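You operate a simulated robot arm through the tools that you are given. There is no shell and no other tool.

Carry out the task below with a simulated robot arm. There is one attempt and no reset: what you move stays moved.

TASK
Set the purple-dot slim can to the address on the card.
Fine: Switch BACK on, store the address with ENTER, then switch BACK off. Where these are worked on the way, their far stop is far enough and under half their travel is too little: switch marked back.
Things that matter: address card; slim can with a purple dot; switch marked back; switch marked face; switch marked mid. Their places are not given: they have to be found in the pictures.

It is judged by the outcome, as a careful person would: the job done as asked, and still so three seconds after it is handed in. It fails if anything else is knocked over, pushed out of place, dropped, spilled or broken.

THE ROBOT
A 6-joint arm with a two-finger parallel gripper, fixed in place. Base frame: the origin is at the foot of the arm, x ahead of it, y to its left, z up; the work surface is at about z = 80. Units: cm, rad, N and s.
Its first joint turns from -2.897 to 2.897 rad. Payload 3.91 kg.
Tool frame: the origin (TCP) lies between the finger pads and is the grasp point; the fingertips stand 3 cm ahead of it; z points along the fingers, y is the line along which they close. Largest opening 11 cm; finger width 2, thickness 1; the body of the gripper, 4.8 by 11.2 cm, starts 5.5 cm behind the TCP.
Orientation is told as [roll, pitch, yaw] about the base's x, y, z axes, in that order, counted from this pose: with the fingers straight down and closing along the base's y, the tool's x points along the base's -x, its y along +y and its z along -z.

THE INTERFACE
- The arm moves only by the tool jog_arm. Its argument "plan" is a list of rows, each a list of 3 entries, a list of its own where there are three numbers: the turn, a rotation vector about the tool's x, y, z in rad, then the shift along the tool's x, y, z in cm, then the gripper command, from -1 (shut) to 1 (fully open), values between in proportion. In form: [[[rx, ry, rz], [tx, ty, tz], claw], ...]. A call has 1 to 20 rows; each row is the pose to reach, as a shift and turn from the pose commanded when the call began, along the tool's axes at that moment. A row lasts 0.2 s, in which the tool goes at most 5 cm and 0.15 rad; a call with a longer step from one row to the next is refused whole, and so is a gripper value outside its range. Where a pose cannot be reached the arm comes as near as it can. A force on the tool above 40 N (or 10 N above the force at the start of the call, whichever is more), or a blocked arm, ends the call early, and 0.2 s more pass. The fingers move at their own pace (about 10.8 cm/s each) and stop on an object; they squeeze with about 38 N. The grip force told is the motor's: it shows also when the fingers shut on nothing. Time passes only in rows, and 0.2 s behind the last, so rows that repeat a pose let the fingers close. The reply holds the time, the measured pose of the TCP, the force on the tool along the base axes, the opening and the grip force, in the units named above and with some noise, with the torque about the TCP (base axes, N m) and any sound that the robot's microphone picked up.
- Cameras (640 x 400 px; columns grow to the right, rows downward): "scene" is fixed at [40.13, 65.08, 147.75]; the picture's right is [-0.87, -0.49, 0.00], its down [-0.30, 0.54, -0.78] and it looks along [0.38, -0.68, -0.62] (base axes); focal length 324 px, centre (320, 200). "wrist" rides on the gripper at [7.2, 1.7, -10.3] in the tool frame; the picture's right is [-0.23, 0.97, 0.00], its down [-0.76, -0.18, -0.62] and it looks along [-0.61, -0.14, 0.78] (tool axes); focal length 222 px, centre (320, 200).
- camera(camera): a new picture of that camera. No time passes.
- point_at(camera, pixels): for up to 12 pixels [column, row] of the newest picture of that camera ("zoom" is the newest enlarged one), the place [x, y, z] in the base frame of the surface seen there, good to about 0.2 cm. No time passes.
- inspect(camera, box): a new picture of the part [left, top, right, bottom] of that camera's present view, enlarged. No time passes.
- finish_job(): hands the job in; it is judged then, once.

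Leave the gripper open and the arm clear of the work at the hand-in unless told otherwise.

The tools are called after "Call:" as a command line: name --argument value ..., lists and objects as JSON in quotes. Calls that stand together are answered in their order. jog_arm: Moves the arm, as the interface text tells. Its arguments: {"type":"object","properties":{"plan":{"type":"array","items":{"type":"array"}}},"required":["plan"]} The other tools are called the same way: camera (camera) takes a picture; point_at (camera, pixels) gives the place of the surface under pixels of a picture; inspect (camera, box) takes an enlarged picture of a part of a camera's view; finish_job () hands the job in.

At the start:

```text
time_s: 0.0
tcp_pos: [67.84, -12.95, 111.35]
ee_rot: [0.0, -0.001, 0.0]
force: [0.5, 0.5, -0.1]
wrist_torque: [0.02, -0.01, 0.02]
gripper_width: 10.97
gripper_force: 0.0
```

scene: 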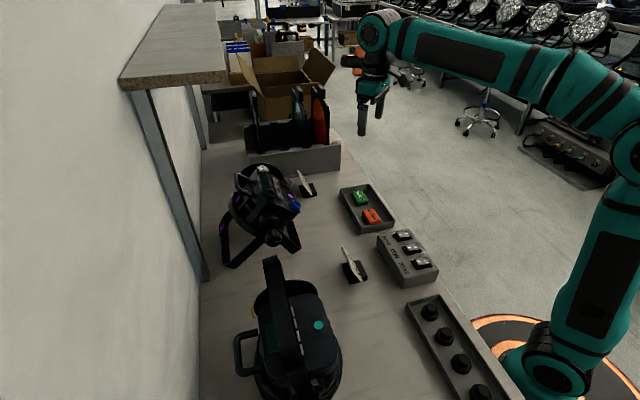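
wrist: 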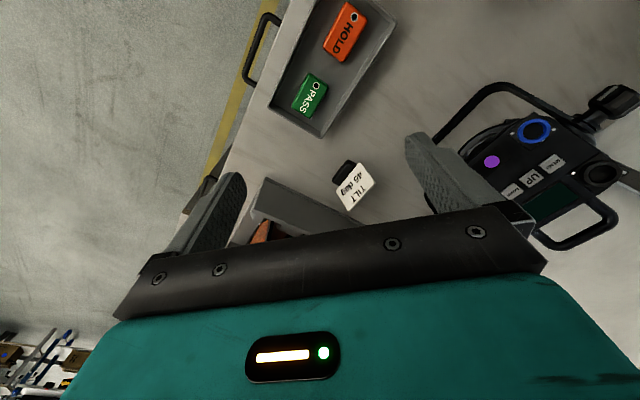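

I see two light cans on the bench (one with a green dot near, one probably with purple farther), a three-switch box, cards, and a tray with PASS/HOLD tags. I'll enlarge the main parts.

Call:
inspect --camera "scene" --box '[210, 150, 330, 270]'

Call:
inspect --camera "scene" --box '[330, 220, 450, 295]'

Call:
inspect --camera "wrist" --box '[400, 70, 640, 260]'

Call:
inspect --camera "scene" --box '[220, 240, 360, 400]'

```text
3.33 times, centred on (270, 210) of scene
```

zoom: 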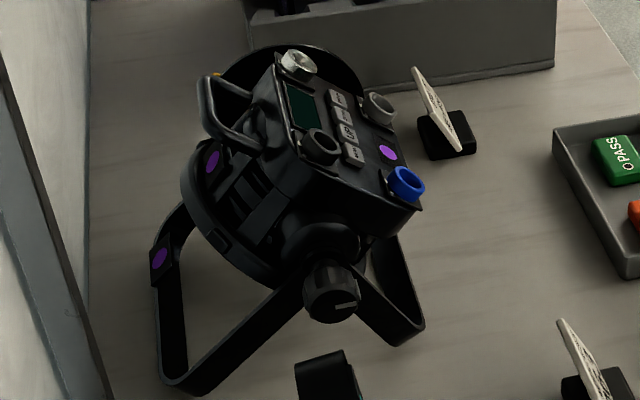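

```text
5.33 times, centred on (390, 258) of scene
```

zoom: 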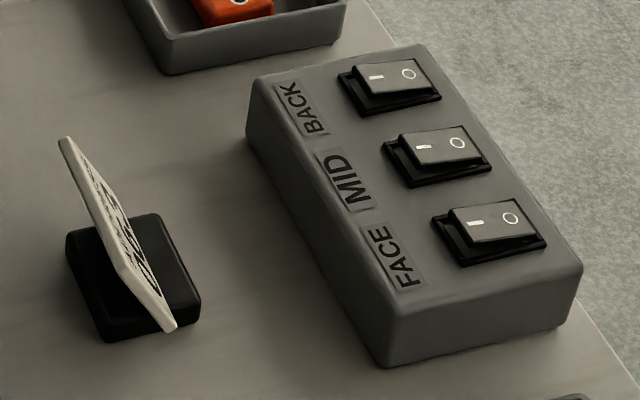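

```text
2.11 times, centred on (520, 165) of wrist
```

zoom: 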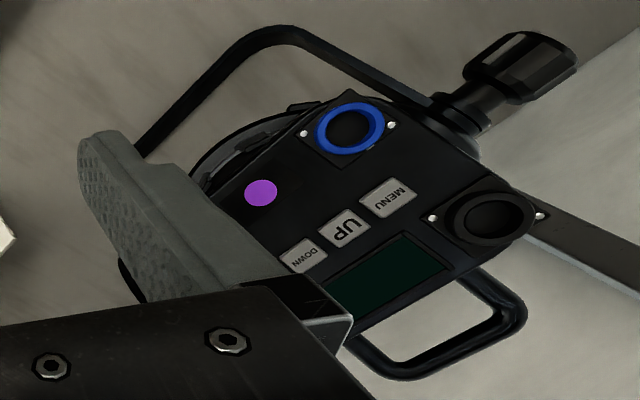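

```text
2.50 times, centred on (290, 320) of scene
```

zoom: 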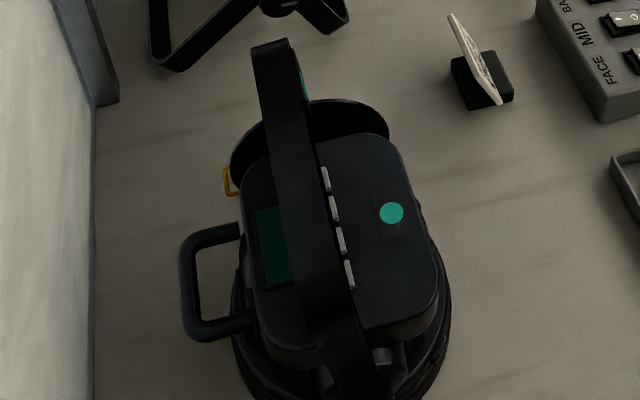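

The purple can has a keypad with MENU, UP, DOWN and one more key (ENTER), and a display that is dark. The switch box has BACK, MID and FACE, all apparently with the O side... I'll get positions of the cards, switches and keys.

Call:
point_at --camera "scene" --pixels '[[401, 234], [406, 234], [410, 247], [420, 262], [352, 268], [306, 186], [283, 208], [275, 175], [283, 178], [276, 169], [262, 195], [272, 235]]'

Call:
inspect --camera "wrist" --box '[320, 150, 390, 220]'

Call:
inspect --camera "scene" --box '[255, 160, 305, 215]'

```text
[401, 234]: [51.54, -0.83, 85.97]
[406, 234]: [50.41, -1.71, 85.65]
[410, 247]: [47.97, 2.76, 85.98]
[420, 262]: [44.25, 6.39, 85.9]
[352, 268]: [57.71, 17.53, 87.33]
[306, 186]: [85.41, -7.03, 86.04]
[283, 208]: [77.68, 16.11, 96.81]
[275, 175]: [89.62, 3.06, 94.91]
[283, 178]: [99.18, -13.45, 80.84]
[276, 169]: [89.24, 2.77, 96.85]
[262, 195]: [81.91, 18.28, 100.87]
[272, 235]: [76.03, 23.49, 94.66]
```

```text
5.71 times, centred on (355, 185) of wrist
```

zoom: 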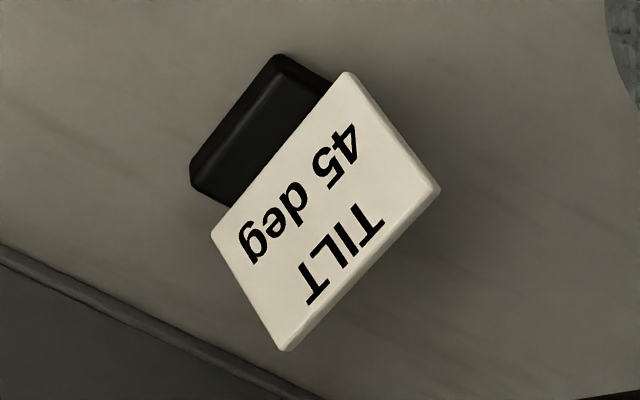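

```text
7.27 times, centred on (280, 188) of scene
```

zoom: 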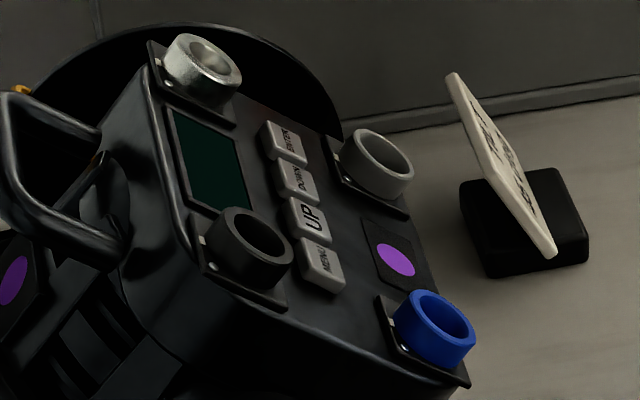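

The card beside the purple can reads "TILT 45 deg", so that is not the address. The other card at about (57.7, 17.5) must be the address card. I'll move the arm high up so the wrist camera sees it and the switch box.

Call:
jog_arm --plan '[[[0, 0, 0], [2.8, 2.45, 0], 1], [[0, 0, 0], [5.6, 4.9, 0], 1], [[0, 0, 0], [8.4, 7.35, 0], 1], [[0, 0, 0], [11.2, 9.8, 0], 1], [[0, 0, 0], [14, 12.25, 0], 1], [[0, 0, 0], [16.8, 14.7, 0], 1], [[0, 0, 0], [19.6, 17.15, 0], 1], [[0, 0, 0], [22.4, 19.6, 0], 1], [[0, 0, 0], [25.2, 22, 0], 1], [[0, 0, 0], [27.8, 24.5, 0], 1], [[0, 0, 0], [27.8, 24.5, 0], 1]]'

Call:
camera --camera "wrist"

Call:
camera --camera "scene"

```text
time_s: 2.4
tcp_pos: [39.81, 11.6, 111.39]
ee_rot: [0.0, 0.0, 0.0]
force: [0.0, -0.3, -0.1]
wrist_torque: [0.02, 0.0, 0.03]
gripper_width: 11.0
gripper_force: 0.1
```

```text
taken
```

wrist: 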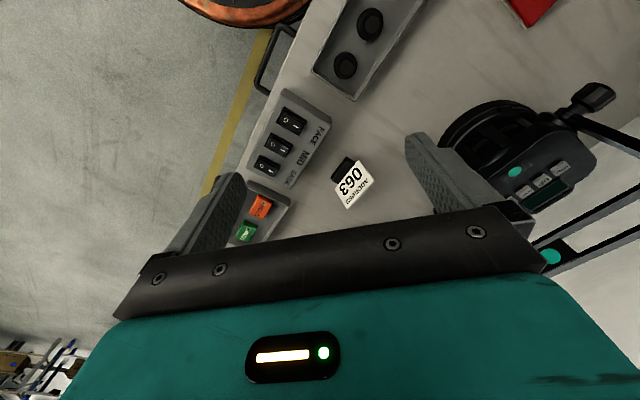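

```text
taken
```

scene: 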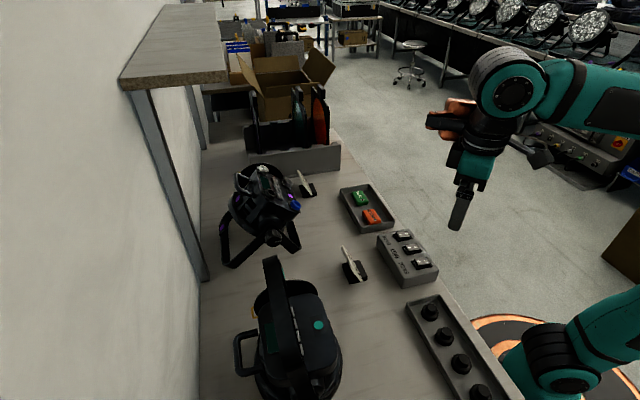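

The address card seems to read 063. I'll enlarge the card and the switches.

Call:
inspect --camera "wrist" --box '[325, 150, 385, 210]'

Call:
inspect --camera "wrist" --box '[240, 85, 340, 190]'

Call:
point_at --camera "wrist" --pixels '[[262, 163], [272, 167], [268, 160], [266, 170], [275, 148], [285, 149], [288, 121], [297, 126], [290, 174], [305, 158], [316, 133]]'

```text
6.67 times, centred on (355, 180) of wrist
```

zoom: 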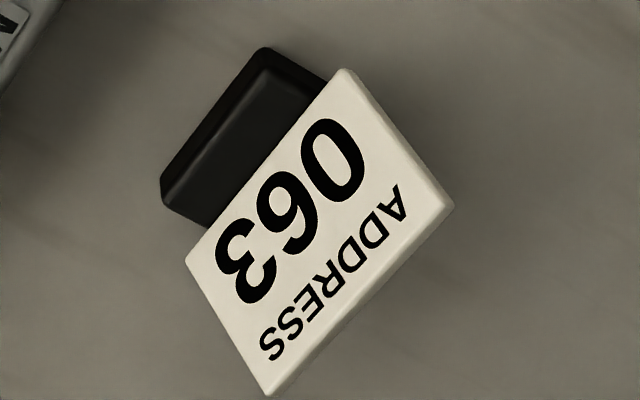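

```text
3.81 times, centred on (290, 138) of wrist
```

zoom: 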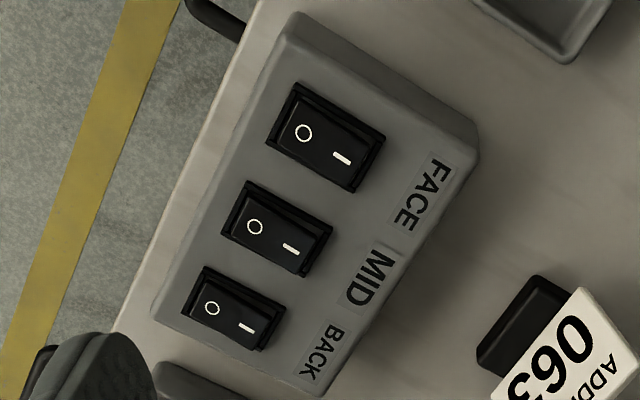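

```text
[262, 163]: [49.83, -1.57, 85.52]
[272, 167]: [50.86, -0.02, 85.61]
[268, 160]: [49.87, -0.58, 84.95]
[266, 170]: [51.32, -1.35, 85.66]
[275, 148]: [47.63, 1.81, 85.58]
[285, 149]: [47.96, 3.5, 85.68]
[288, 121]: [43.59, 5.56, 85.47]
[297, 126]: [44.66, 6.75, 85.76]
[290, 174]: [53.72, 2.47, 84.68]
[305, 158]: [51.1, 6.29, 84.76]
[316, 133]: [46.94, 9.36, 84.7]
```

The address card reads 063. All three rockers look to be at O (off). Now I'll measure the purple can's panel: enlarge it from the scene camera and take points.

Call:
inspect --camera "scene" --box '[255, 160, 305, 215]'

Call:
point_at --camera "zoom" --pixels '[[282, 140], [299, 181], [307, 218], [323, 262], [330, 320], [400, 262], [255, 75], [210, 155], [205, 50], [380, 145], [250, 215], [440, 300]]'

```text
7.27 times, centred on (280, 188) of scene
```

zoom: 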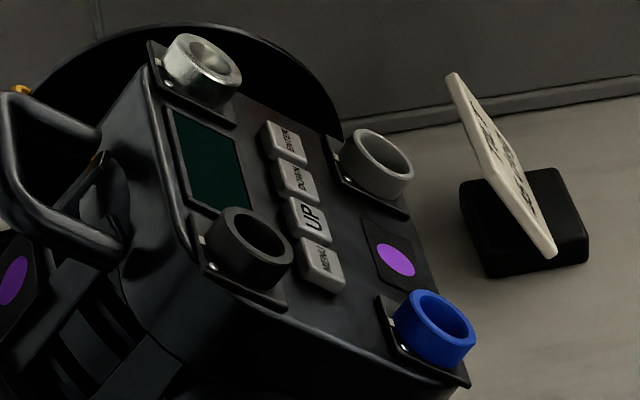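

```text
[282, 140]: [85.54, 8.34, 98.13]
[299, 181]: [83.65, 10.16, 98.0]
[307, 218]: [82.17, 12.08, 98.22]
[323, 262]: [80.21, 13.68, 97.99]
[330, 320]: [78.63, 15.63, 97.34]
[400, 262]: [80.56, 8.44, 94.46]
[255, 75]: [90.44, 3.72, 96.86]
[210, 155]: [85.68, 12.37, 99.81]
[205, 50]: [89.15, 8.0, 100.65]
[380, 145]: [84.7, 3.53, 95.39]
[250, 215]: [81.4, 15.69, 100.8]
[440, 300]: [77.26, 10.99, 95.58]
```

Keys are about 2.5 cm apart, and the panel is tilted about 40° toward the robot. Now the BACK rocker in detail: enlarging the switch box from both cameras.

Call:
inspect --camera "wrist" --box '[245, 145, 305, 195]'

Call:
inspect --camera "scene" --box '[375, 222, 440, 275]'

```text
8.00 times, centred on (275, 170) of wrist
```

zoom: 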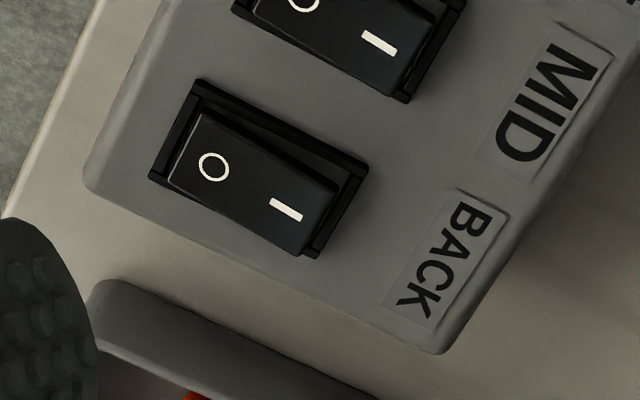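

```text
7.55 times, centred on (408, 248) of scene
```

zoom: 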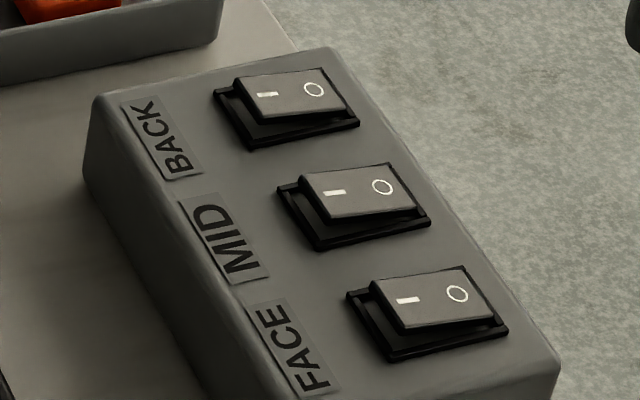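

I'll take points on the BACK rocker and its bezel in the enlarged scene picture.

Call:
point_at --camera "zoom" --pixels '[[238, 80], [256, 113], [266, 95], [313, 90], [322, 74], [348, 106], [216, 92], [249, 147], [355, 124], [290, 91], [200, 110], [260, 165]]'

```text
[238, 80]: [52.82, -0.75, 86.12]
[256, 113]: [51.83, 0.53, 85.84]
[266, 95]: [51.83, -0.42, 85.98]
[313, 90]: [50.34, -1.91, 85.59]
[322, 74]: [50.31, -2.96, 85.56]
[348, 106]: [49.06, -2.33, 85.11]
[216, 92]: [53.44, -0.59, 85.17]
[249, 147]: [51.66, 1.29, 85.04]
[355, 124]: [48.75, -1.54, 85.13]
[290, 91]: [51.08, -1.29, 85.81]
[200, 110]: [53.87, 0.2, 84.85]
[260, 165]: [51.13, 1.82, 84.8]
```

The BACK rocker is centred at about (51.1, -1.1), with its I end raised at about (52.3, -0.1, 86) and the row turned 45°. I'll close the gripper, turn 45° and hover over the I end.

Call:
jog_arm --plan '[[[0, 0, 0.13], [-2, -2, 2], -1], [[0, 0, 0.26], [-4, -4, 4.5], -1], [[0, 0, 0.39], [-6, -6, 7], -1], [[0, 0, 0.52], [-8, -8, 10], -1], [[0, 0, 0.65], [-10, -10, 13], -1], [[0, 0, 0.785], [-12.2, -11.8, 16.5], -1], [[0, 0, 0.785], [-12.2, -11.8, 19], -1], [[0, 0, 0.785], [-12.2, -11.8, 19], -1]]'

Call:
inspect --camera "scene" --box '[365, 190, 455, 265]'

Call:
camera --camera "wrist"

```text
time_s: 4.2
tcp_pos: [52.2, -0.17, 92.06]
ee_rot: [0.0, -0.001, -0.787]
force: [-0.2, -0.2, -0.6]
wrist_torque: [-0.01, 0.0, -0.01]
gripper_width: 0.03
gripper_force: 37.6
```

```text
5.33 times, centred on (410, 228) of scene
```

zoom: 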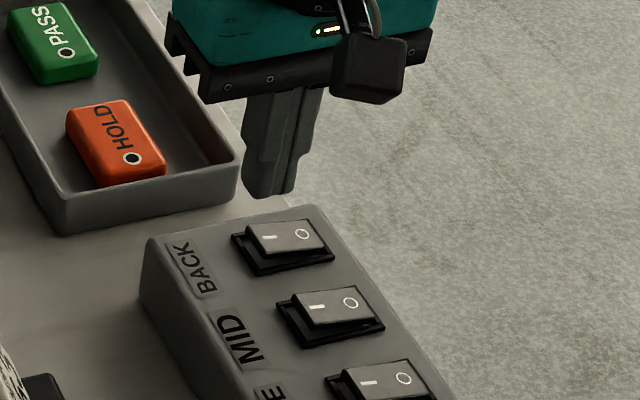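

```text
taken
```

wrist: 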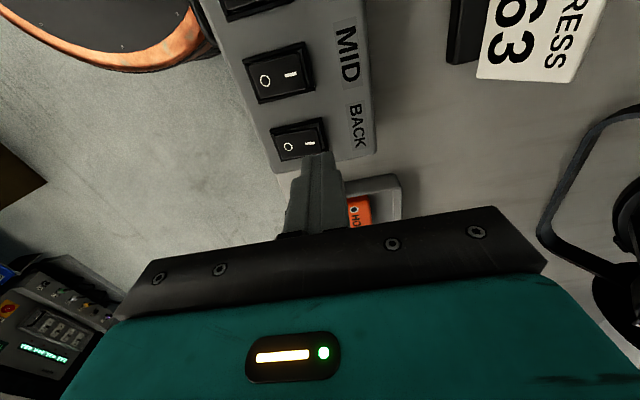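

The tip sits over the I end of BACK. I'll press down in small steps to about z = 85.3 at the tip, then rise.

Call:
jog_arm --plan '[[[0, 0, 0], [0, 0, 1.5], -1], [[0, 0, 0], [0, 0, 2.7], -1], [[0, 0, 0], [0, 0, 3.0], -1], [[0, 0, 0], [0, 0, 3.3], -1], [[0, 0, 0], [0, 0, 3.5], -1], [[0, 0, 0], [0, 0, 3.7], -1], [[0, 0, 0], [0, 0, 3.8], -1]]'

Call:
inspect --camera "scene" --box '[365, 190, 455, 265]'

Call:
inspect --camera "scene" --box '[210, 150, 330, 270]'

```text
time_s: 5.8
tcp_pos: [52.15, -0.17, 88.42]
ee_rot: [0.0, -0.001, -0.786]
force: [0.6, 0.6, 0.4]
wrist_torque: [0.01, 0.01, 0.02]
gripper_width: 0.0
gripper_force: 37.3
```

```text
5.33 times, centred on (410, 228) of scene
```

zoom: 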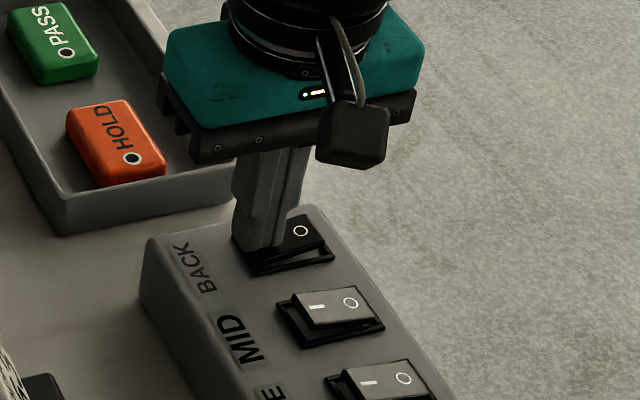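

```text
3.33 times, centred on (270, 210) of scene
```

zoom: 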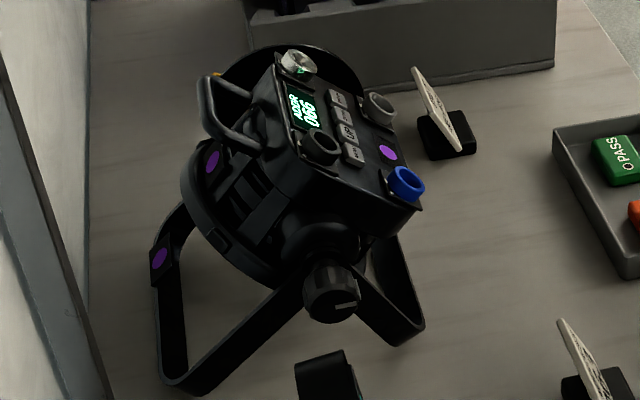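

The rocker flipped and the purple can's display lit: it looks like ADDR 066. I'll rise straight up and read it closely.

Call:
jog_arm --plan '[[[0, 0, 0], [0, 0, -3], -1], [[0, 0, 0], [0, 0, -8], -1], [[0, 0, 0], [0, 0, -13], -1], [[0, 0, 0], [0, 0, -18], -1], [[0, 0, 0], [0, 0, -20], -1]]'

Call:
inspect --camera "scene" --box '[255, 160, 305, 215]'

Call:
inspect --camera "scene" --box '[375, 222, 440, 275]'

```text
time_s: 7.0
tcp_pos: [52.07, -0.27, 108.71]
ee_rot: [0.0, 0.001, -0.786]
force: [-0.6, -0.1, 0.5]
wrist_torque: [0.03, 0.04, 0.06]
gripper_width: 0.0
gripper_force: 37.6
```

```text
7.27 times, centred on (280, 188) of scene
```

zoom: 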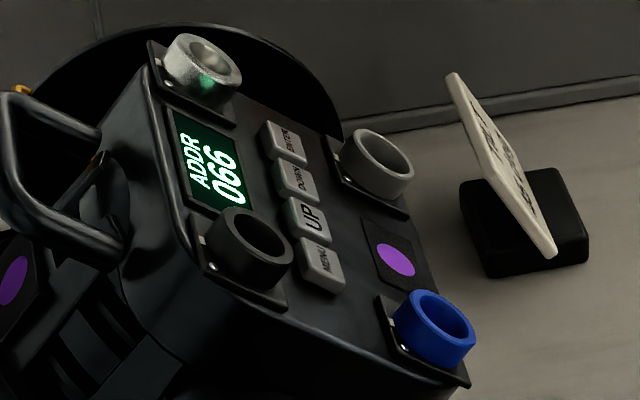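

```text
7.55 times, centred on (408, 248) of scene
```

zoom: 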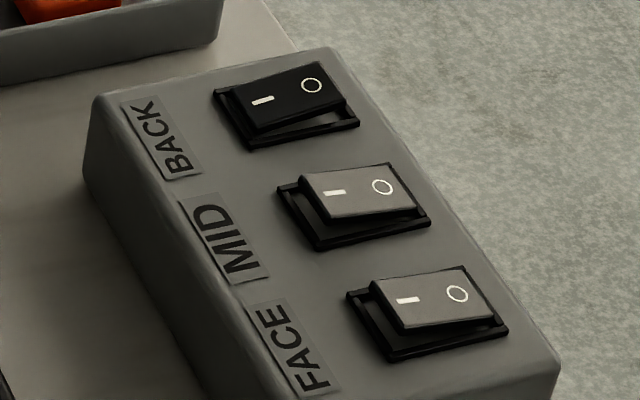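

BACK is on (rocker now I-down) and the display reads ADDR 066, so I expect three DOWN presses to reach 063. I'll bring the tool to a standoff about 12 cm off the DOWN key, tilted 40° square to the panel, and look.

Call:
jog_arm --plan '[[[-0.0875, 0, 0], [-1.86, 2.5, -0.1], -1], [[-0.175, 0, 0], [-3.71, 5.0, -0.2], -1], [[-0.2625, 0, 0], [-5.57, 7.5, -0.3], -1], [[-0.35, 0, 0], [-7.43, 10.0, -0.4], -1], [[-0.4375, 0, 0], [-9.3, 12.5, -0.5], -1], [[-0.525, 0, 0], [-11.1, 15.1, -0.6], -1], [[-0.6125, 0, 0], [-13.0, 17.6, -0.7], -1], [[-0.7, 0, 0], [-14.85, 20.1, -0.8], -1], [[-0.7, 0, 0], [-14.85, 20.1, -0.8], -1]]'

Call:
camera --camera "wrist"

Call:
camera --camera "scene"

```text
time_s: 9.0
tcp_pos: [76.8, 3.26, 109.44]
ee_rot: [0.702, 0.0, -0.787]
force: [-0.2, 0.2, 0.0]
wrist_torque: [-0.02, -0.04, 0.02]
gripper_width: 0.0
gripper_force: 37.5
```

```text
taken
```

wrist: 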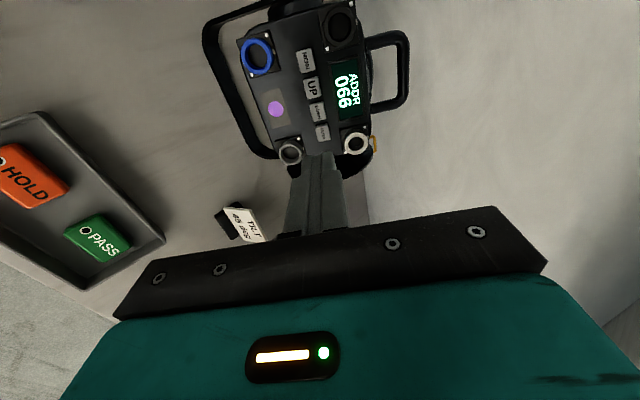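

```text
taken
```

scene: 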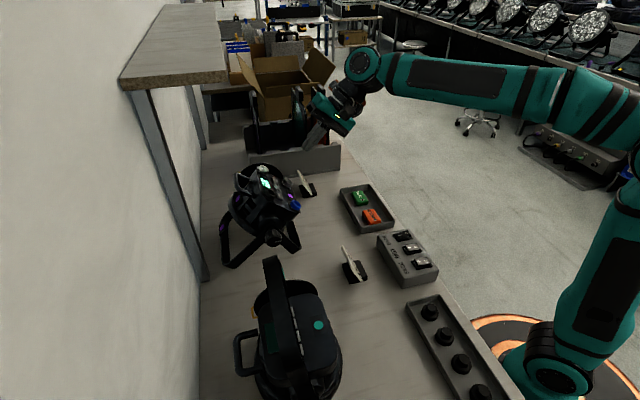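

I see the panel nearly square on in the wrist view. I'll enlarge it and take points on the keys and panel.

Call:
inspect --camera "wrist" --box '[235, 10, 385, 165]'

```text
2.58 times, centred on (310, 88) of wrist
```

zoom: 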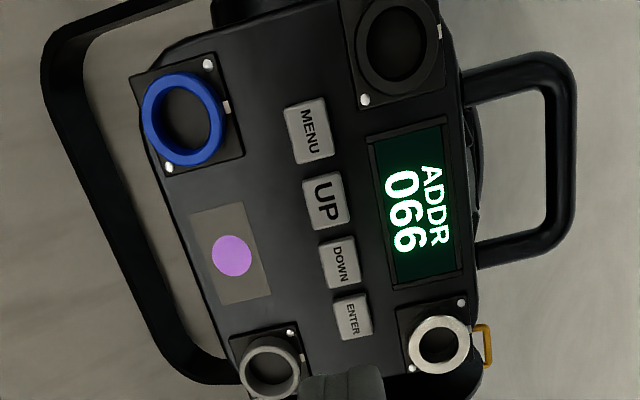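

Call:
point_at --camera "zoom" --pixels '[[308, 132], [326, 200], [340, 264], [353, 317], [323, 242], [352, 240], [330, 286], [358, 285], [345, 335], [292, 200], [310, 310], [360, 180]]'

Call:
point_at --camera "zoom" --pixels '[[265, 120], [200, 190], [385, 300], [270, 350], [285, 352], [420, 330], [455, 350], [570, 150], [280, 280], [362, 140], [334, 298], [368, 337]]'

```text
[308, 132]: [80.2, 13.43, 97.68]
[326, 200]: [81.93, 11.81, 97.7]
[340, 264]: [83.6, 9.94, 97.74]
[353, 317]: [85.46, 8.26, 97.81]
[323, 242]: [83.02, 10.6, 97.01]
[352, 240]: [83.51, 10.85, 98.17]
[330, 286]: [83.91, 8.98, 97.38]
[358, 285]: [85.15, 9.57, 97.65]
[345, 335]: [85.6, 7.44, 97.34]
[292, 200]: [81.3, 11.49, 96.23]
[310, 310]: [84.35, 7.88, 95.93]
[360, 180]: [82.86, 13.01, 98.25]
```

```text
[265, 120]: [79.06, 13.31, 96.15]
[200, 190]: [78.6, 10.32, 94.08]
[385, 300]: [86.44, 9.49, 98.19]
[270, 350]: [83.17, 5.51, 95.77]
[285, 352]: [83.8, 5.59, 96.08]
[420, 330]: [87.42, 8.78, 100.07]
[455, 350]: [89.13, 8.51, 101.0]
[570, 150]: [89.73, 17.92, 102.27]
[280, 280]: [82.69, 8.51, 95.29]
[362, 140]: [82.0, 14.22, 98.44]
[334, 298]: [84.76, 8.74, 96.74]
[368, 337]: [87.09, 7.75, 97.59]
```

The panel normal fits the tool within about 1.5°. The DOWN key is at (83.6, 9.94, 97.74), which is 15.1 cm ahead of the TCP with offsets of -0.07 and -0.28 sideways. I'll approach to about 1 cm off the key and check.

Call:
jog_arm --plan '[[[0, 0, 0], [-0.07, -0.28, 3], -1], [[0, 0, 0], [-0.07, -0.28, 6], -1], [[0, 0, 0], [-0.07, -0.28, 8.5], -1], [[0, 0, 0], [-0.07, -0.28, 10.2], -1], [[0, 0, 0], [-0.07, -0.28, 11], -1], [[0, 0, 0], [-0.07, -0.28, 11], -1]]'

Call:
inspect --camera "wrist" --box '[220, 60, 420, 210]'

Call:
inspect --camera "scene" --box '[240, 130, 330, 220]'

```text
time_s: 10.4
tcp_pos: [81.58, 8.13, 100.67]
ee_rot: [0.7, 0.0, -0.785]
force: [-0.2, 0.0, -0.1]
wrist_torque: [-0.02, -0.01, -0.02]
gripper_width: 0.01
gripper_force: 38.3
```

```text
2.67 times, centred on (320, 135) of wrist
```

zoom: 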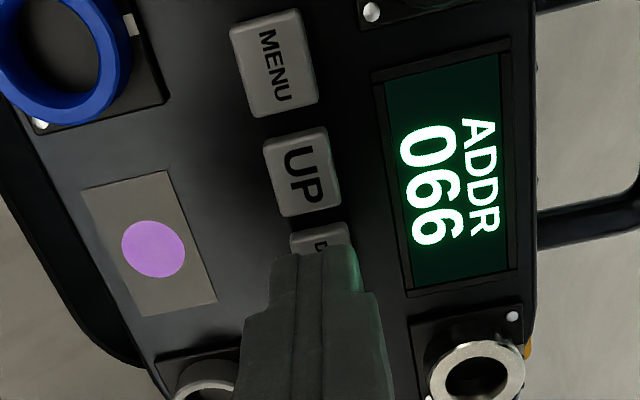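

```text
4.44 times, centred on (285, 175) of scene
```

zoom: 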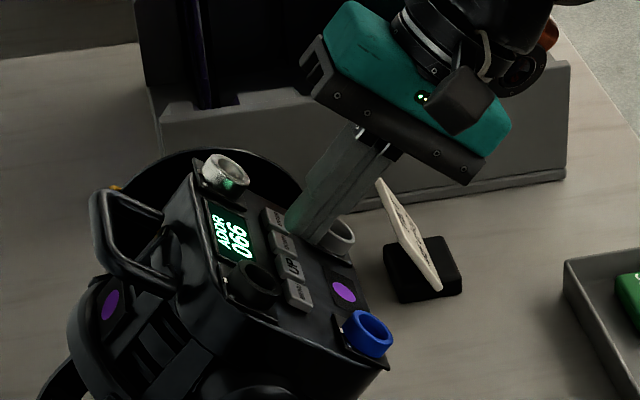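

The tip is about 1 cm above DOWN, clear of UP. I'll make a short press to about 0.3 cm past contact and come back.

Call:
jog_arm --plan '[[[0, 0, 0], [-0.1, 0.1, 0.7], -1], [[0, 0, 0], [-0.1, 0.1, 1.0], -1], [[0, 0, 0], [-0.1, 0.1, 1.2], -1], [[0, 0, 0], [-0.1, 0.1, 1.35], -1], [[0, 0, 0], [-0.1, 0.1, 0.9], -1], [[0, 0, 0], [-0.1, 0.1, 0.3], -1]]'

Call:
inspect --camera "wrist" --box '[220, 60, 420, 210]'

```text
time_s: 11.8
tcp_pos: [82.02, 8.4, 100.48]
ee_rot: [0.698, 0.0, -0.784]
force: [0.0, 0.1, 0.1]
wrist_torque: [-0.01, 0.02, 0.0]
gripper_width: 0.01
gripper_force: 37.8
heard: click
```

```text
2.67 times, centred on (320, 135) of wrist
```

zoom: 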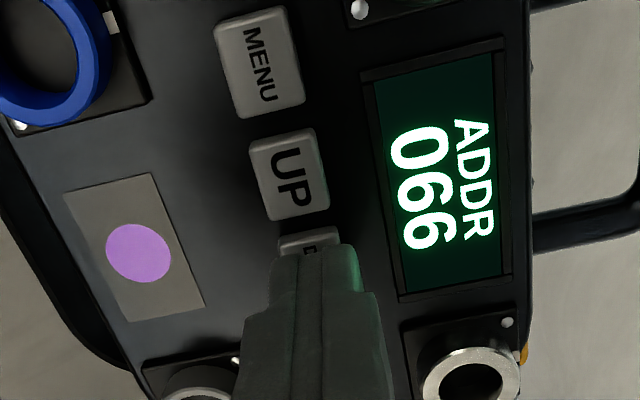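

A click was heard, but the display still looks like 066. I'll zoom into the display.

Call:
inspect --camera "wrist" --box '[330, 70, 390, 160]'

Call:
inspect --camera "scene" --box '[260, 160, 310, 210]'

```text
4.44 times, centred on (360, 115) of wrist
```

zoom: 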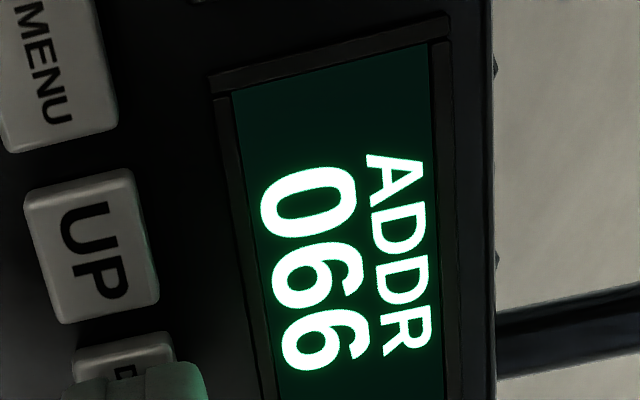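

```text
8.00 times, centred on (285, 185) of scene
```

zoom: 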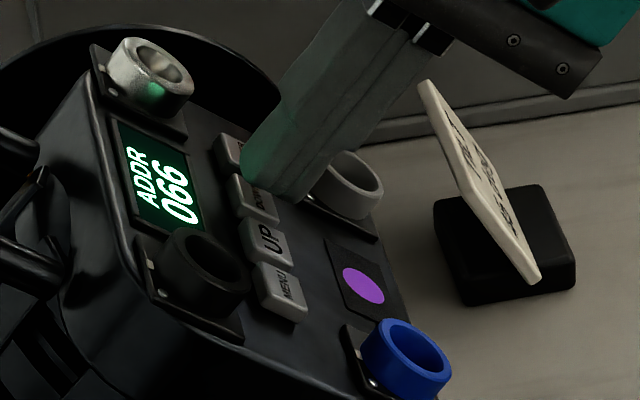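

Still 066. Before pressing again I'll check where the tip really sits relative to DOWN and ENTER from the scene zoom.

Call:
point_at --camera "zoom" --pixels '[[248, 182], [270, 192], [292, 196], [230, 180], [237, 215], [268, 218], [232, 145], [224, 160], [260, 240], [280, 290]]'

```text
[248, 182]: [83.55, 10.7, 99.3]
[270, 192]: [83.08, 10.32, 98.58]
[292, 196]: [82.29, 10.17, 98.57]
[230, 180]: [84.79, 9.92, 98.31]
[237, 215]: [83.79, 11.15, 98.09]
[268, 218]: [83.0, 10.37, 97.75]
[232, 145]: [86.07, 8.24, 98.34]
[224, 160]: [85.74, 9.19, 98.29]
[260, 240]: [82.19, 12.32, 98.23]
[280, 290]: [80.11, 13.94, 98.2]
```

The tip is centred on DOWN. I'll press DOWN again and hold there to read the force and the display.

Call:
jog_arm --plan '[[[0, 0, 0], [0, 0, 0.5], -1], [[0, 0, 0], [0, 0, 0.8], -1], [[0, 0, 0], [0, 0, 1.0], -1], [[0, 0, 0], [0, 0, 1.1], -1]]'

Call:
inspect --camera "wrist" --box '[220, 60, 420, 210]'

Call:
inspect --camera "scene" --box '[260, 160, 310, 210]'

```text
time_s: 12.8
tcp_pos: [82.43, 8.86, 99.86]
ee_rot: [0.703, -0.002, -0.786]
force: [-3.9, -7.8, 15.0]
wrist_torque: [0.06, -0.1, -0.06]
gripper_width: 0.0
gripper_force: 37.7
heard: click
```

```text
2.67 times, centred on (320, 135) of wrist
```

zoom: 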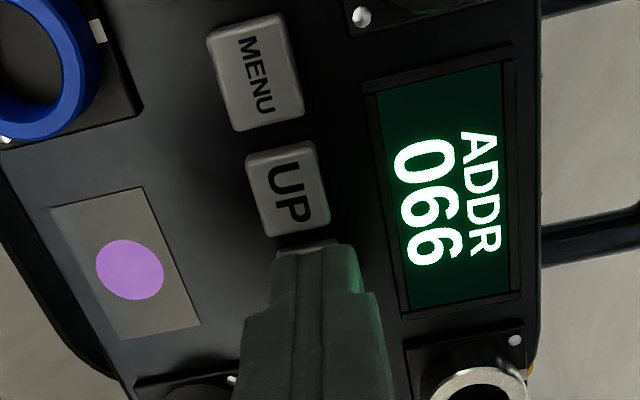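

```text
8.00 times, centred on (285, 185) of scene
```

zoom: 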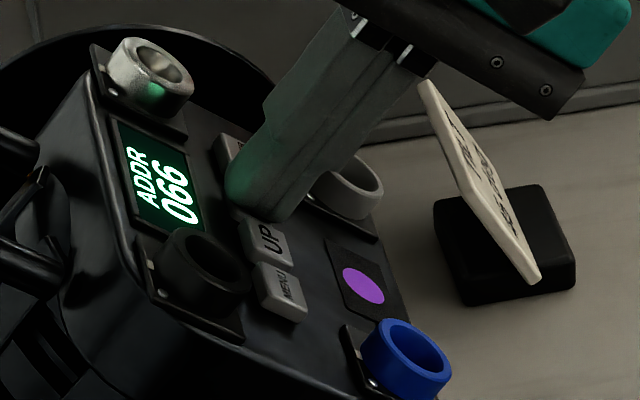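

DOWN clicked and bottomed at about 17 N with no change, so the editing mode probably has to be opened with MENU. I'll lift off, move 4.8 cm along the row to MENU, press it once and back off.

Call:
jog_arm --plan '[[[0, 0, 0], [0, 0, -1], -1], [[0, 0, 0], [0, -0.05, -2.5], -1], [[0, 0, 0], [2.4, -0.1, -2.7], -1], [[0, 0, 0], [4.81, -0.14, -2.5], -1], [[0, 0, 0], [4.81, -0.14, -1.5], -1], [[0, 0, 0], [4.81, -0.14, -0.7], -1], [[0, 0, 0], [4.81, -0.14, -0.3], -1], [[0, 0, 0], [4.81, -0.14, -0.05], -1], [[0, 0, 0], [4.81, -0.14, 0.1], -1], [[0, 0, 0], [4.81, -0.14, -0.6], -1], [[0, 0, 0], [4.81, -0.14, -2], -1]]'

Call:
inspect --camera "wrist" --box '[220, 60, 420, 210]'

Call:
inspect --camera "scene" --box '[260, 160, 310, 210]'

```text
time_s: 15.2
tcp_pos: [78.01, 11.37, 101.27]
ee_rot: [0.7, 0.001, -0.784]
force: [0.6, 0.8, 0.8]
wrist_torque: [0.0, 0.02, -0.01]
gripper_width: 0.01
gripper_force: 38.1
heard: click
```

```text
2.67 times, centred on (320, 135) of wrist
```

zoom: 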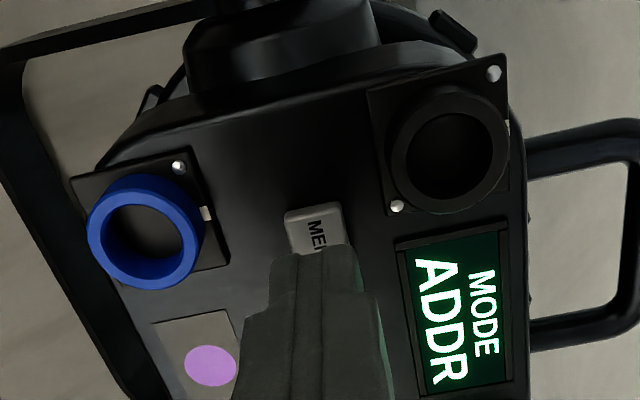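

```text
8.00 times, centred on (285, 185) of scene
```

zoom: 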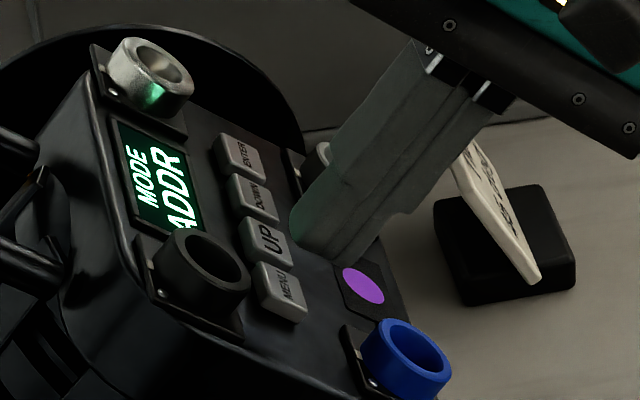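

The display now shows "MODE ADDR". Pressing ENTER should open the address for editing. I'll move 7.4 cm along the row to ENTER and press once.

Call:
jog_arm --plan '[[[0, 0, 0], [-2.5, 0.05, -0.7], -1], [[0, 0, 0], [-5, 0.1, -0.7], -1], [[0, 0, 0], [-7.37, 0.13, -0.5], -1], [[0, 0, 0], [-7.37, 0.13, 0.4], -1], [[0, 0, 0], [-7.37, 0.13, 1.2], -1], [[0, 0, 0], [-7.37, 0.13, 1.6], -1], [[0, 0, 0], [-7.37, 0.13, 1.88], -1], [[0, 0, 0], [-7.37, 0.13, 2.03], -1], [[0, 0, 0], [-7.37, 0.13, 1.4], -1], [[0, 0, 0], [-7.37, 0.13, 0], -1]]'

Call:
inspect --camera "wrist" --box '[220, 60, 420, 210]'

Call:
inspect --camera "scene" --box '[260, 160, 310, 210]'

```text
time_s: 17.4
tcp_pos: [83.35, 6.3, 101.08]
ee_rot: [0.699, 0.001, -0.783]
force: [0.4, 0.5, -0.3]
wrist_torque: [-0.02, -0.02, 0.02]
gripper_width: 0.0
gripper_force: 37.7
heard: click
```

```text
2.67 times, centred on (320, 135) of wrist
```

zoom: 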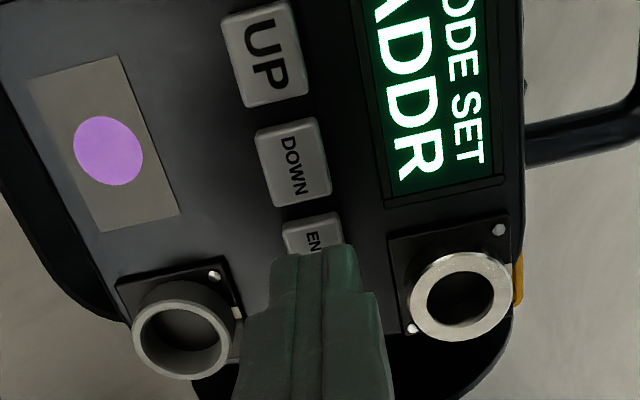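

```text
8.00 times, centred on (285, 185) of scene
```

zoom: 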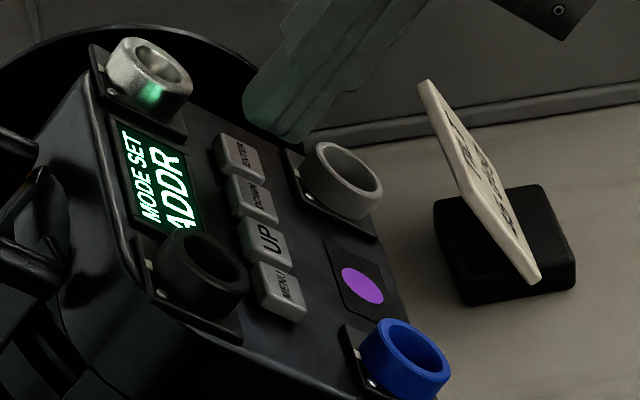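

The display shows "MODE SET / ADDR": this edits the mode, not the address. I won't press UP/DOWN here. I'll move back over MENU, hover, and see whether the display changes by itself.

Call:
jog_arm --plan '[[[0, 0, 0], [2.5, -0.05, -0.7], -1], [[0, 0, 0], [5, -0.1, -0.7], -1], [[0, 0, 0], [7.37, -0.13, -0.3], -1], [[0, 0, 0], [7.37, -0.13, 0], -1], [[0, 0, 0], [7.37, -0.13, 0], -1]]'

Call:
inspect --camera "wrist" --box '[220, 60, 420, 210]'

```text
time_s: 18.6
tcp_pos: [78.21, 11.41, 101.34]
ee_rot: [0.7, 0.0, -0.786]
force: [-0.1, 0.0, -0.9]
wrist_torque: [0.01, 0.03, -0.01]
gripper_width: 0.0
gripper_force: 38.0
```

```text
2.67 times, centred on (320, 135) of wrist
```

zoom: 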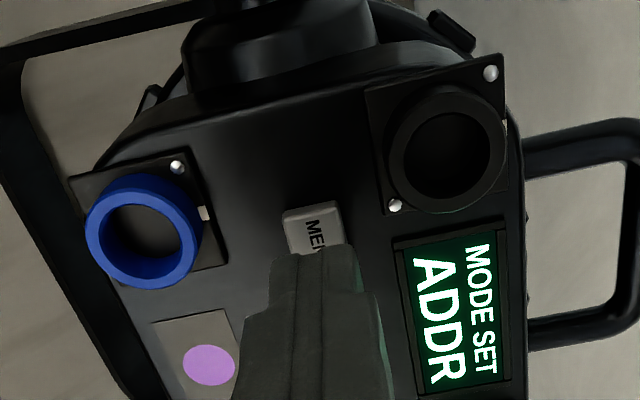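

It stays at "MODE SET ADDR". I'll press MENU once to leave the mode edit unchanged.

Call:
jog_arm --plan '[[[0, 0, 0], [0, 0, 0.8], -1], [[0, 0, 0], [0, 0, 1.4], -1], [[0, 0, 0], [0, 0, 1.8], -1], [[0, 0, 0], [0, 0, 2.0], -1], [[0, 0, 0], [0, 0, 2.1], -1], [[0, 0, 0], [0, 0, 1.4], -1], [[0, 0, 0], [0, 0, 0], -1]]'

Call:
inspect --camera "wrist" --box '[220, 60, 420, 210]'

```text
time_s: 20.2
tcp_pos: [78.23, 11.18, 101.08]
ee_rot: [0.7, 0.0, -0.785]
force: [0.0, -0.4, 0.4]
wrist_torque: [-0.01, -0.02, -0.02]
gripper_width: 0.0
gripper_force: 38.0
heard: click
```

```text
2.67 times, centred on (320, 135) of wrist
```

zoom: 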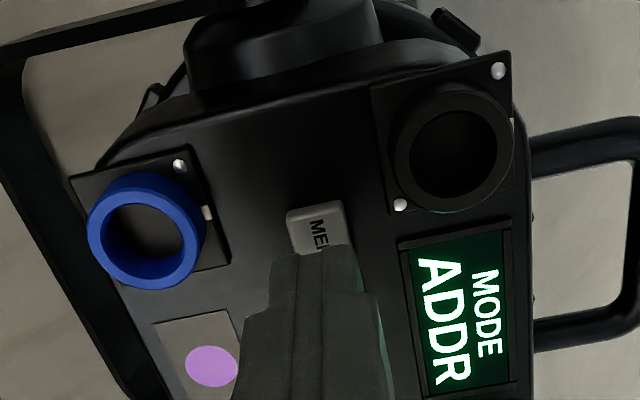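

That left the edit: "MODE ADDR" again. Pressing MENU again should step to the next item, so I'll press until "ADDR" comes up.

Call:
jog_arm --plan '[[[0, 0, 0], [0, 0, 0.8], -1], [[0, 0, 0], [0, 0, 1.4], -1], [[0, 0, 0], [0, 0, 1.8], -1], [[0, 0, 0], [0, 0, 2.0], -1], [[0, 0, 0], [0, 0, 2.1], -1], [[0, 0, 0], [0, 0, 1.4], -1], [[0, 0, 0], [0, 0, 0], -1]]'

Call:
inspect --camera "wrist" --box '[220, 60, 420, 210]'

```text
time_s: 21.8
tcp_pos: [78.28, 11.4, 101.1]
ee_rot: [0.701, 0.003, -0.784]
force: [-0.1, 0.5, -0.4]
wrist_torque: [-0.02, 0.01, -0.04]
gripper_width: 0.01
gripper_force: 37.6
heard: click
```

```text
2.67 times, centred on (320, 135) of wrist
```

zoom: 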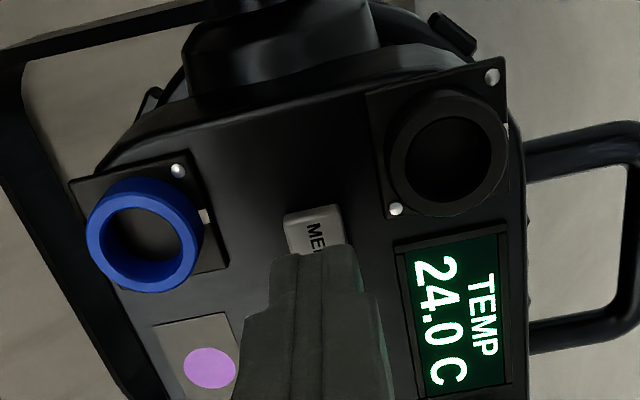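

Now "TEMP 24.0 C". Pressing MENU again.

Call:
jog_arm --plan '[[[0, 0, 0], [0, 0, 0.8], -1], [[0, 0, 0], [0, 0, 1.4], -1], [[0, 0, 0], [0, 0, 1.8], -1], [[0, 0, 0], [0, 0, 2.0], -1], [[0, 0, 0], [0, 0, 2.1], -1], [[0, 0, 0], [0, 0, 1.4], -1], [[0, 0, 0], [0, 0, 0], -1]]'

Call:
inspect --camera "wrist" --box '[220, 60, 420, 210]'

```text
time_s: 23.4
tcp_pos: [78.24, 11.25, 101.11]
ee_rot: [0.7, 0.001, -0.787]
force: [0.0, 0.6, -0.2]
wrist_torque: [0.0, 0.0, -0.02]
gripper_width: 0.0
gripper_force: 37.7
heard: click
```

```text
2.67 times, centred on (320, 135) of wrist
```

zoom: 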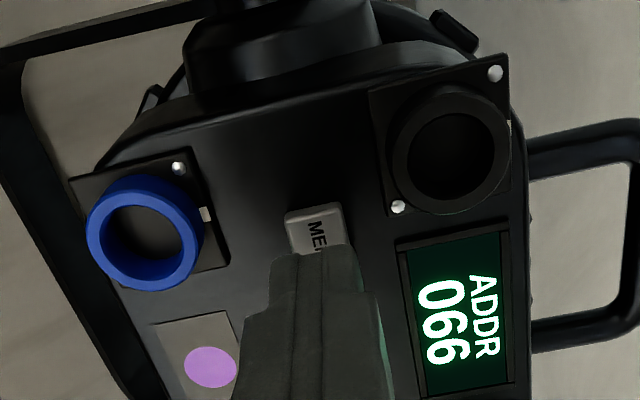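

Back at "ADDR 066". Now I'll go to ENTER and press once to open the address for editing.

Call:
jog_arm --plan '[[[0, 0, 0], [-2.5, 0.05, -0.7], -1], [[0, 0, 0], [-5, 0.1, -0.7], -1], [[0, 0, 0], [-7.37, 0.13, -0.5], -1], [[0, 0, 0], [-7.37, 0.13, 0.4], -1], [[0, 0, 0], [-7.37, 0.13, 1.2], -1], [[0, 0, 0], [-7.37, 0.13, 1.6], -1], [[0, 0, 0], [-7.37, 0.13, 1.88], -1], [[0, 0, 0], [-7.37, 0.13, 2.03], -1], [[0, 0, 0], [-7.37, 0.13, 1.4], -1], [[0, 0, 0], [-7.37, 0.13, 0], -1]]'

Call:
inspect --camera "scene" --box '[260, 160, 310, 210]'

```text
time_s: 25.6
tcp_pos: [83.56, 6.38, 101.11]
ee_rot: [0.7, 0.0, -0.785]
force: [0.3, 0.1, -1.1]
wrist_torque: [0.0, 0.0, 0.0]
gripper_width: 0.03
gripper_force: 37.6
heard: click
```

```text
8.00 times, centred on (285, 185) of scene
```

zoom: 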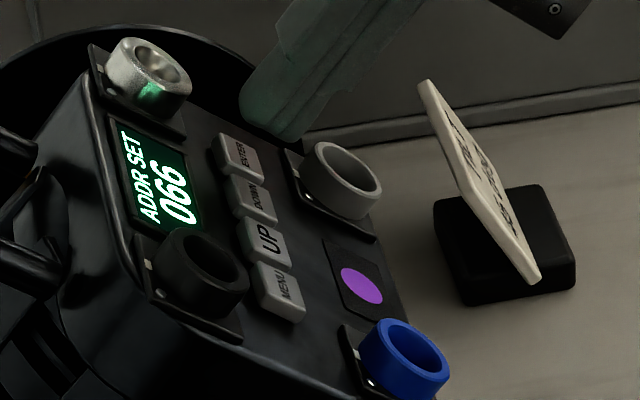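

Now "ADDR SET 066". I'll move 2.56 cm to DOWN and press once.

Call:
jog_arm --plan '[[[0, 0, 0], [1.3, 0, -0.3], -1], [[0, 0, 0], [2.56, 0, -0.2], -1], [[0, 0, 0], [2.56, 0, 0.5], -1], [[0, 0, 0], [2.56, 0, 1.2], -1], [[0, 0, 0], [2.56, 0, 1.6], -1], [[0, 0, 0], [2.56, 0, 1.85], -1], [[0, 0, 0], [2.56, 0, 2.0], -1], [[0, 0, 0], [2.56, 0, 1.4], -1], [[0, 0, 0], [2.56, 0, 0], -1]]'

Call:
inspect --camera "wrist" --box '[220, 60, 420, 210]'

```text
time_s: 27.6
tcp_pos: [81.7, 8.08, 101.15]
ee_rot: [0.7, -0.002, -0.782]
force: [0.3, 0.0, 0.7]
wrist_torque: [-0.03, -0.01, 0.02]
gripper_width: 0.0
gripper_force: 37.8
heard: click
```

```text
2.67 times, centred on (320, 135) of wrist
```

zoom: 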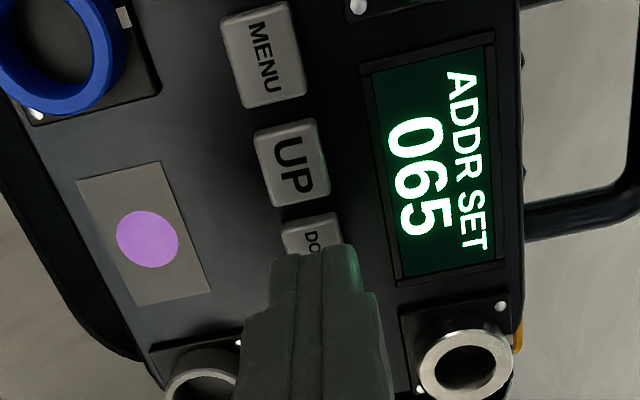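

"ADDR SET 065". Two more DOWN presses; here is the second.

Call:
jog_arm --plan '[[[0, 0, 0], [0, 0, 0.6], -1], [[0, 0, 0], [0, 0, 1.2], -1], [[0, 0, 0], [0, 0, 1.6], -1], [[0, 0, 0], [0, 0, 1.85], -1], [[0, 0, 0], [0, 0, 2.0], -1], [[0, 0, 0], [0, 0, 1.4], -1], [[0, 0, 0], [0, 0, 0], -1]]'

Call:
inspect --camera "wrist" --box '[220, 60, 420, 210]'

```text
time_s: 29.2
tcp_pos: [81.81, 7.96, 101.15]
ee_rot: [0.701, 0.0, -0.784]
force: [0.7, 0.4, -0.8]
wrist_torque: [0.03, 0.0, 0.04]
gripper_width: 0.0
gripper_force: 37.9
heard: click
```

```text
2.67 times, centred on (320, 135) of wrist
```

zoom: 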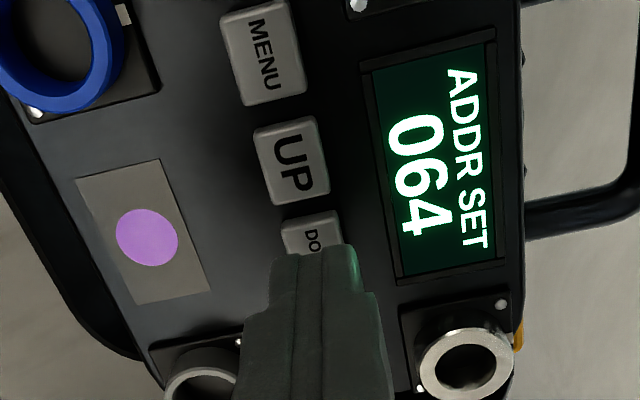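

"ADDR SET 064". One more DOWN press.

Call:
jog_arm --plan '[[[0, 0, 0], [0, 0, 0.6], -1], [[0, 0, 0], [0, 0, 1.2], -1], [[0, 0, 0], [0, 0, 1.6], -1], [[0, 0, 0], [0, 0, 1.85], -1], [[0, 0, 0], [0, 0, 2.0], -1], [[0, 0, 0], [0, 0, 1.4], -1], [[0, 0, 0], [0, 0, 0], -1]]'

Call:
inspect --camera "wrist" --box '[220, 60, 420, 210]'

```text
time_s: 30.8
tcp_pos: [81.65, 8.03, 101.31]
ee_rot: [0.699, 0.001, -0.784]
force: [-0.2, -0.7, -0.4]
wrist_torque: [0.02, 0.01, 0.01]
gripper_width: 0.0
gripper_force: 37.8
heard: click
```

```text
2.67 times, centred on (320, 135) of wrist
```

zoom: 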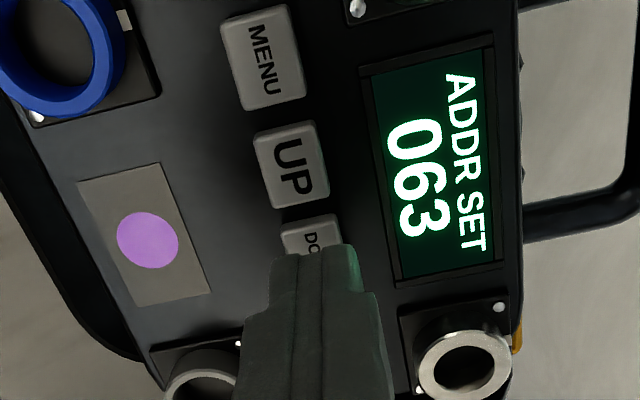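

"ADDR SET 063" matches the card. Now ENTER to store.

Call:
jog_arm --plan '[[[0, 0, 0], [-1.3, 0, -0.4], -1], [[0, 0, 0], [-2.56, 0, -0.2], -1], [[0, 0, 0], [-2.56, 0, 0.5], -1], [[0, 0, 0], [-2.56, 0, 1.2], -1], [[0, 0, 0], [-2.56, 0, 1.6], -1], [[0, 0, 0], [-2.56, 0, 1.88], -1], [[0, 0, 0], [-2.56, 0, 2.03], -1], [[0, 0, 0], [-2.56, 0, 1.4], -1], [[0, 0, 0], [-2.56, 0, 0], -1]]'

Call:
inspect --camera "scene" --box '[260, 160, 310, 210]'

```text
time_s: 32.8
tcp_pos: [83.51, 6.25, 101.25]
ee_rot: [0.7, 0.0, -0.783]
force: [0.3, 0.0, -0.5]
wrist_torque: [0.04, 0.0, 0.03]
gripper_width: 0.0
gripper_force: 37.3
heard: click
```

```text
8.00 times, centred on (285, 185) of scene
```

zoom: 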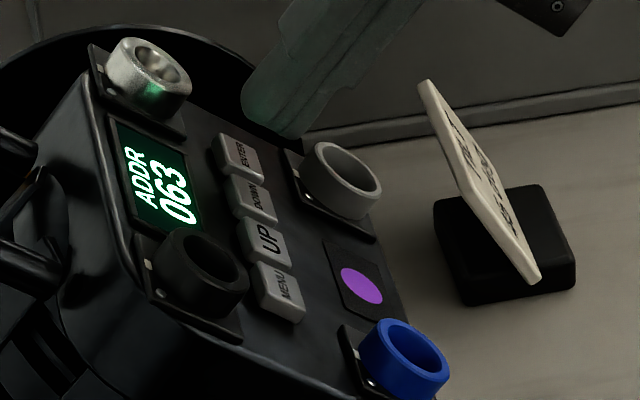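

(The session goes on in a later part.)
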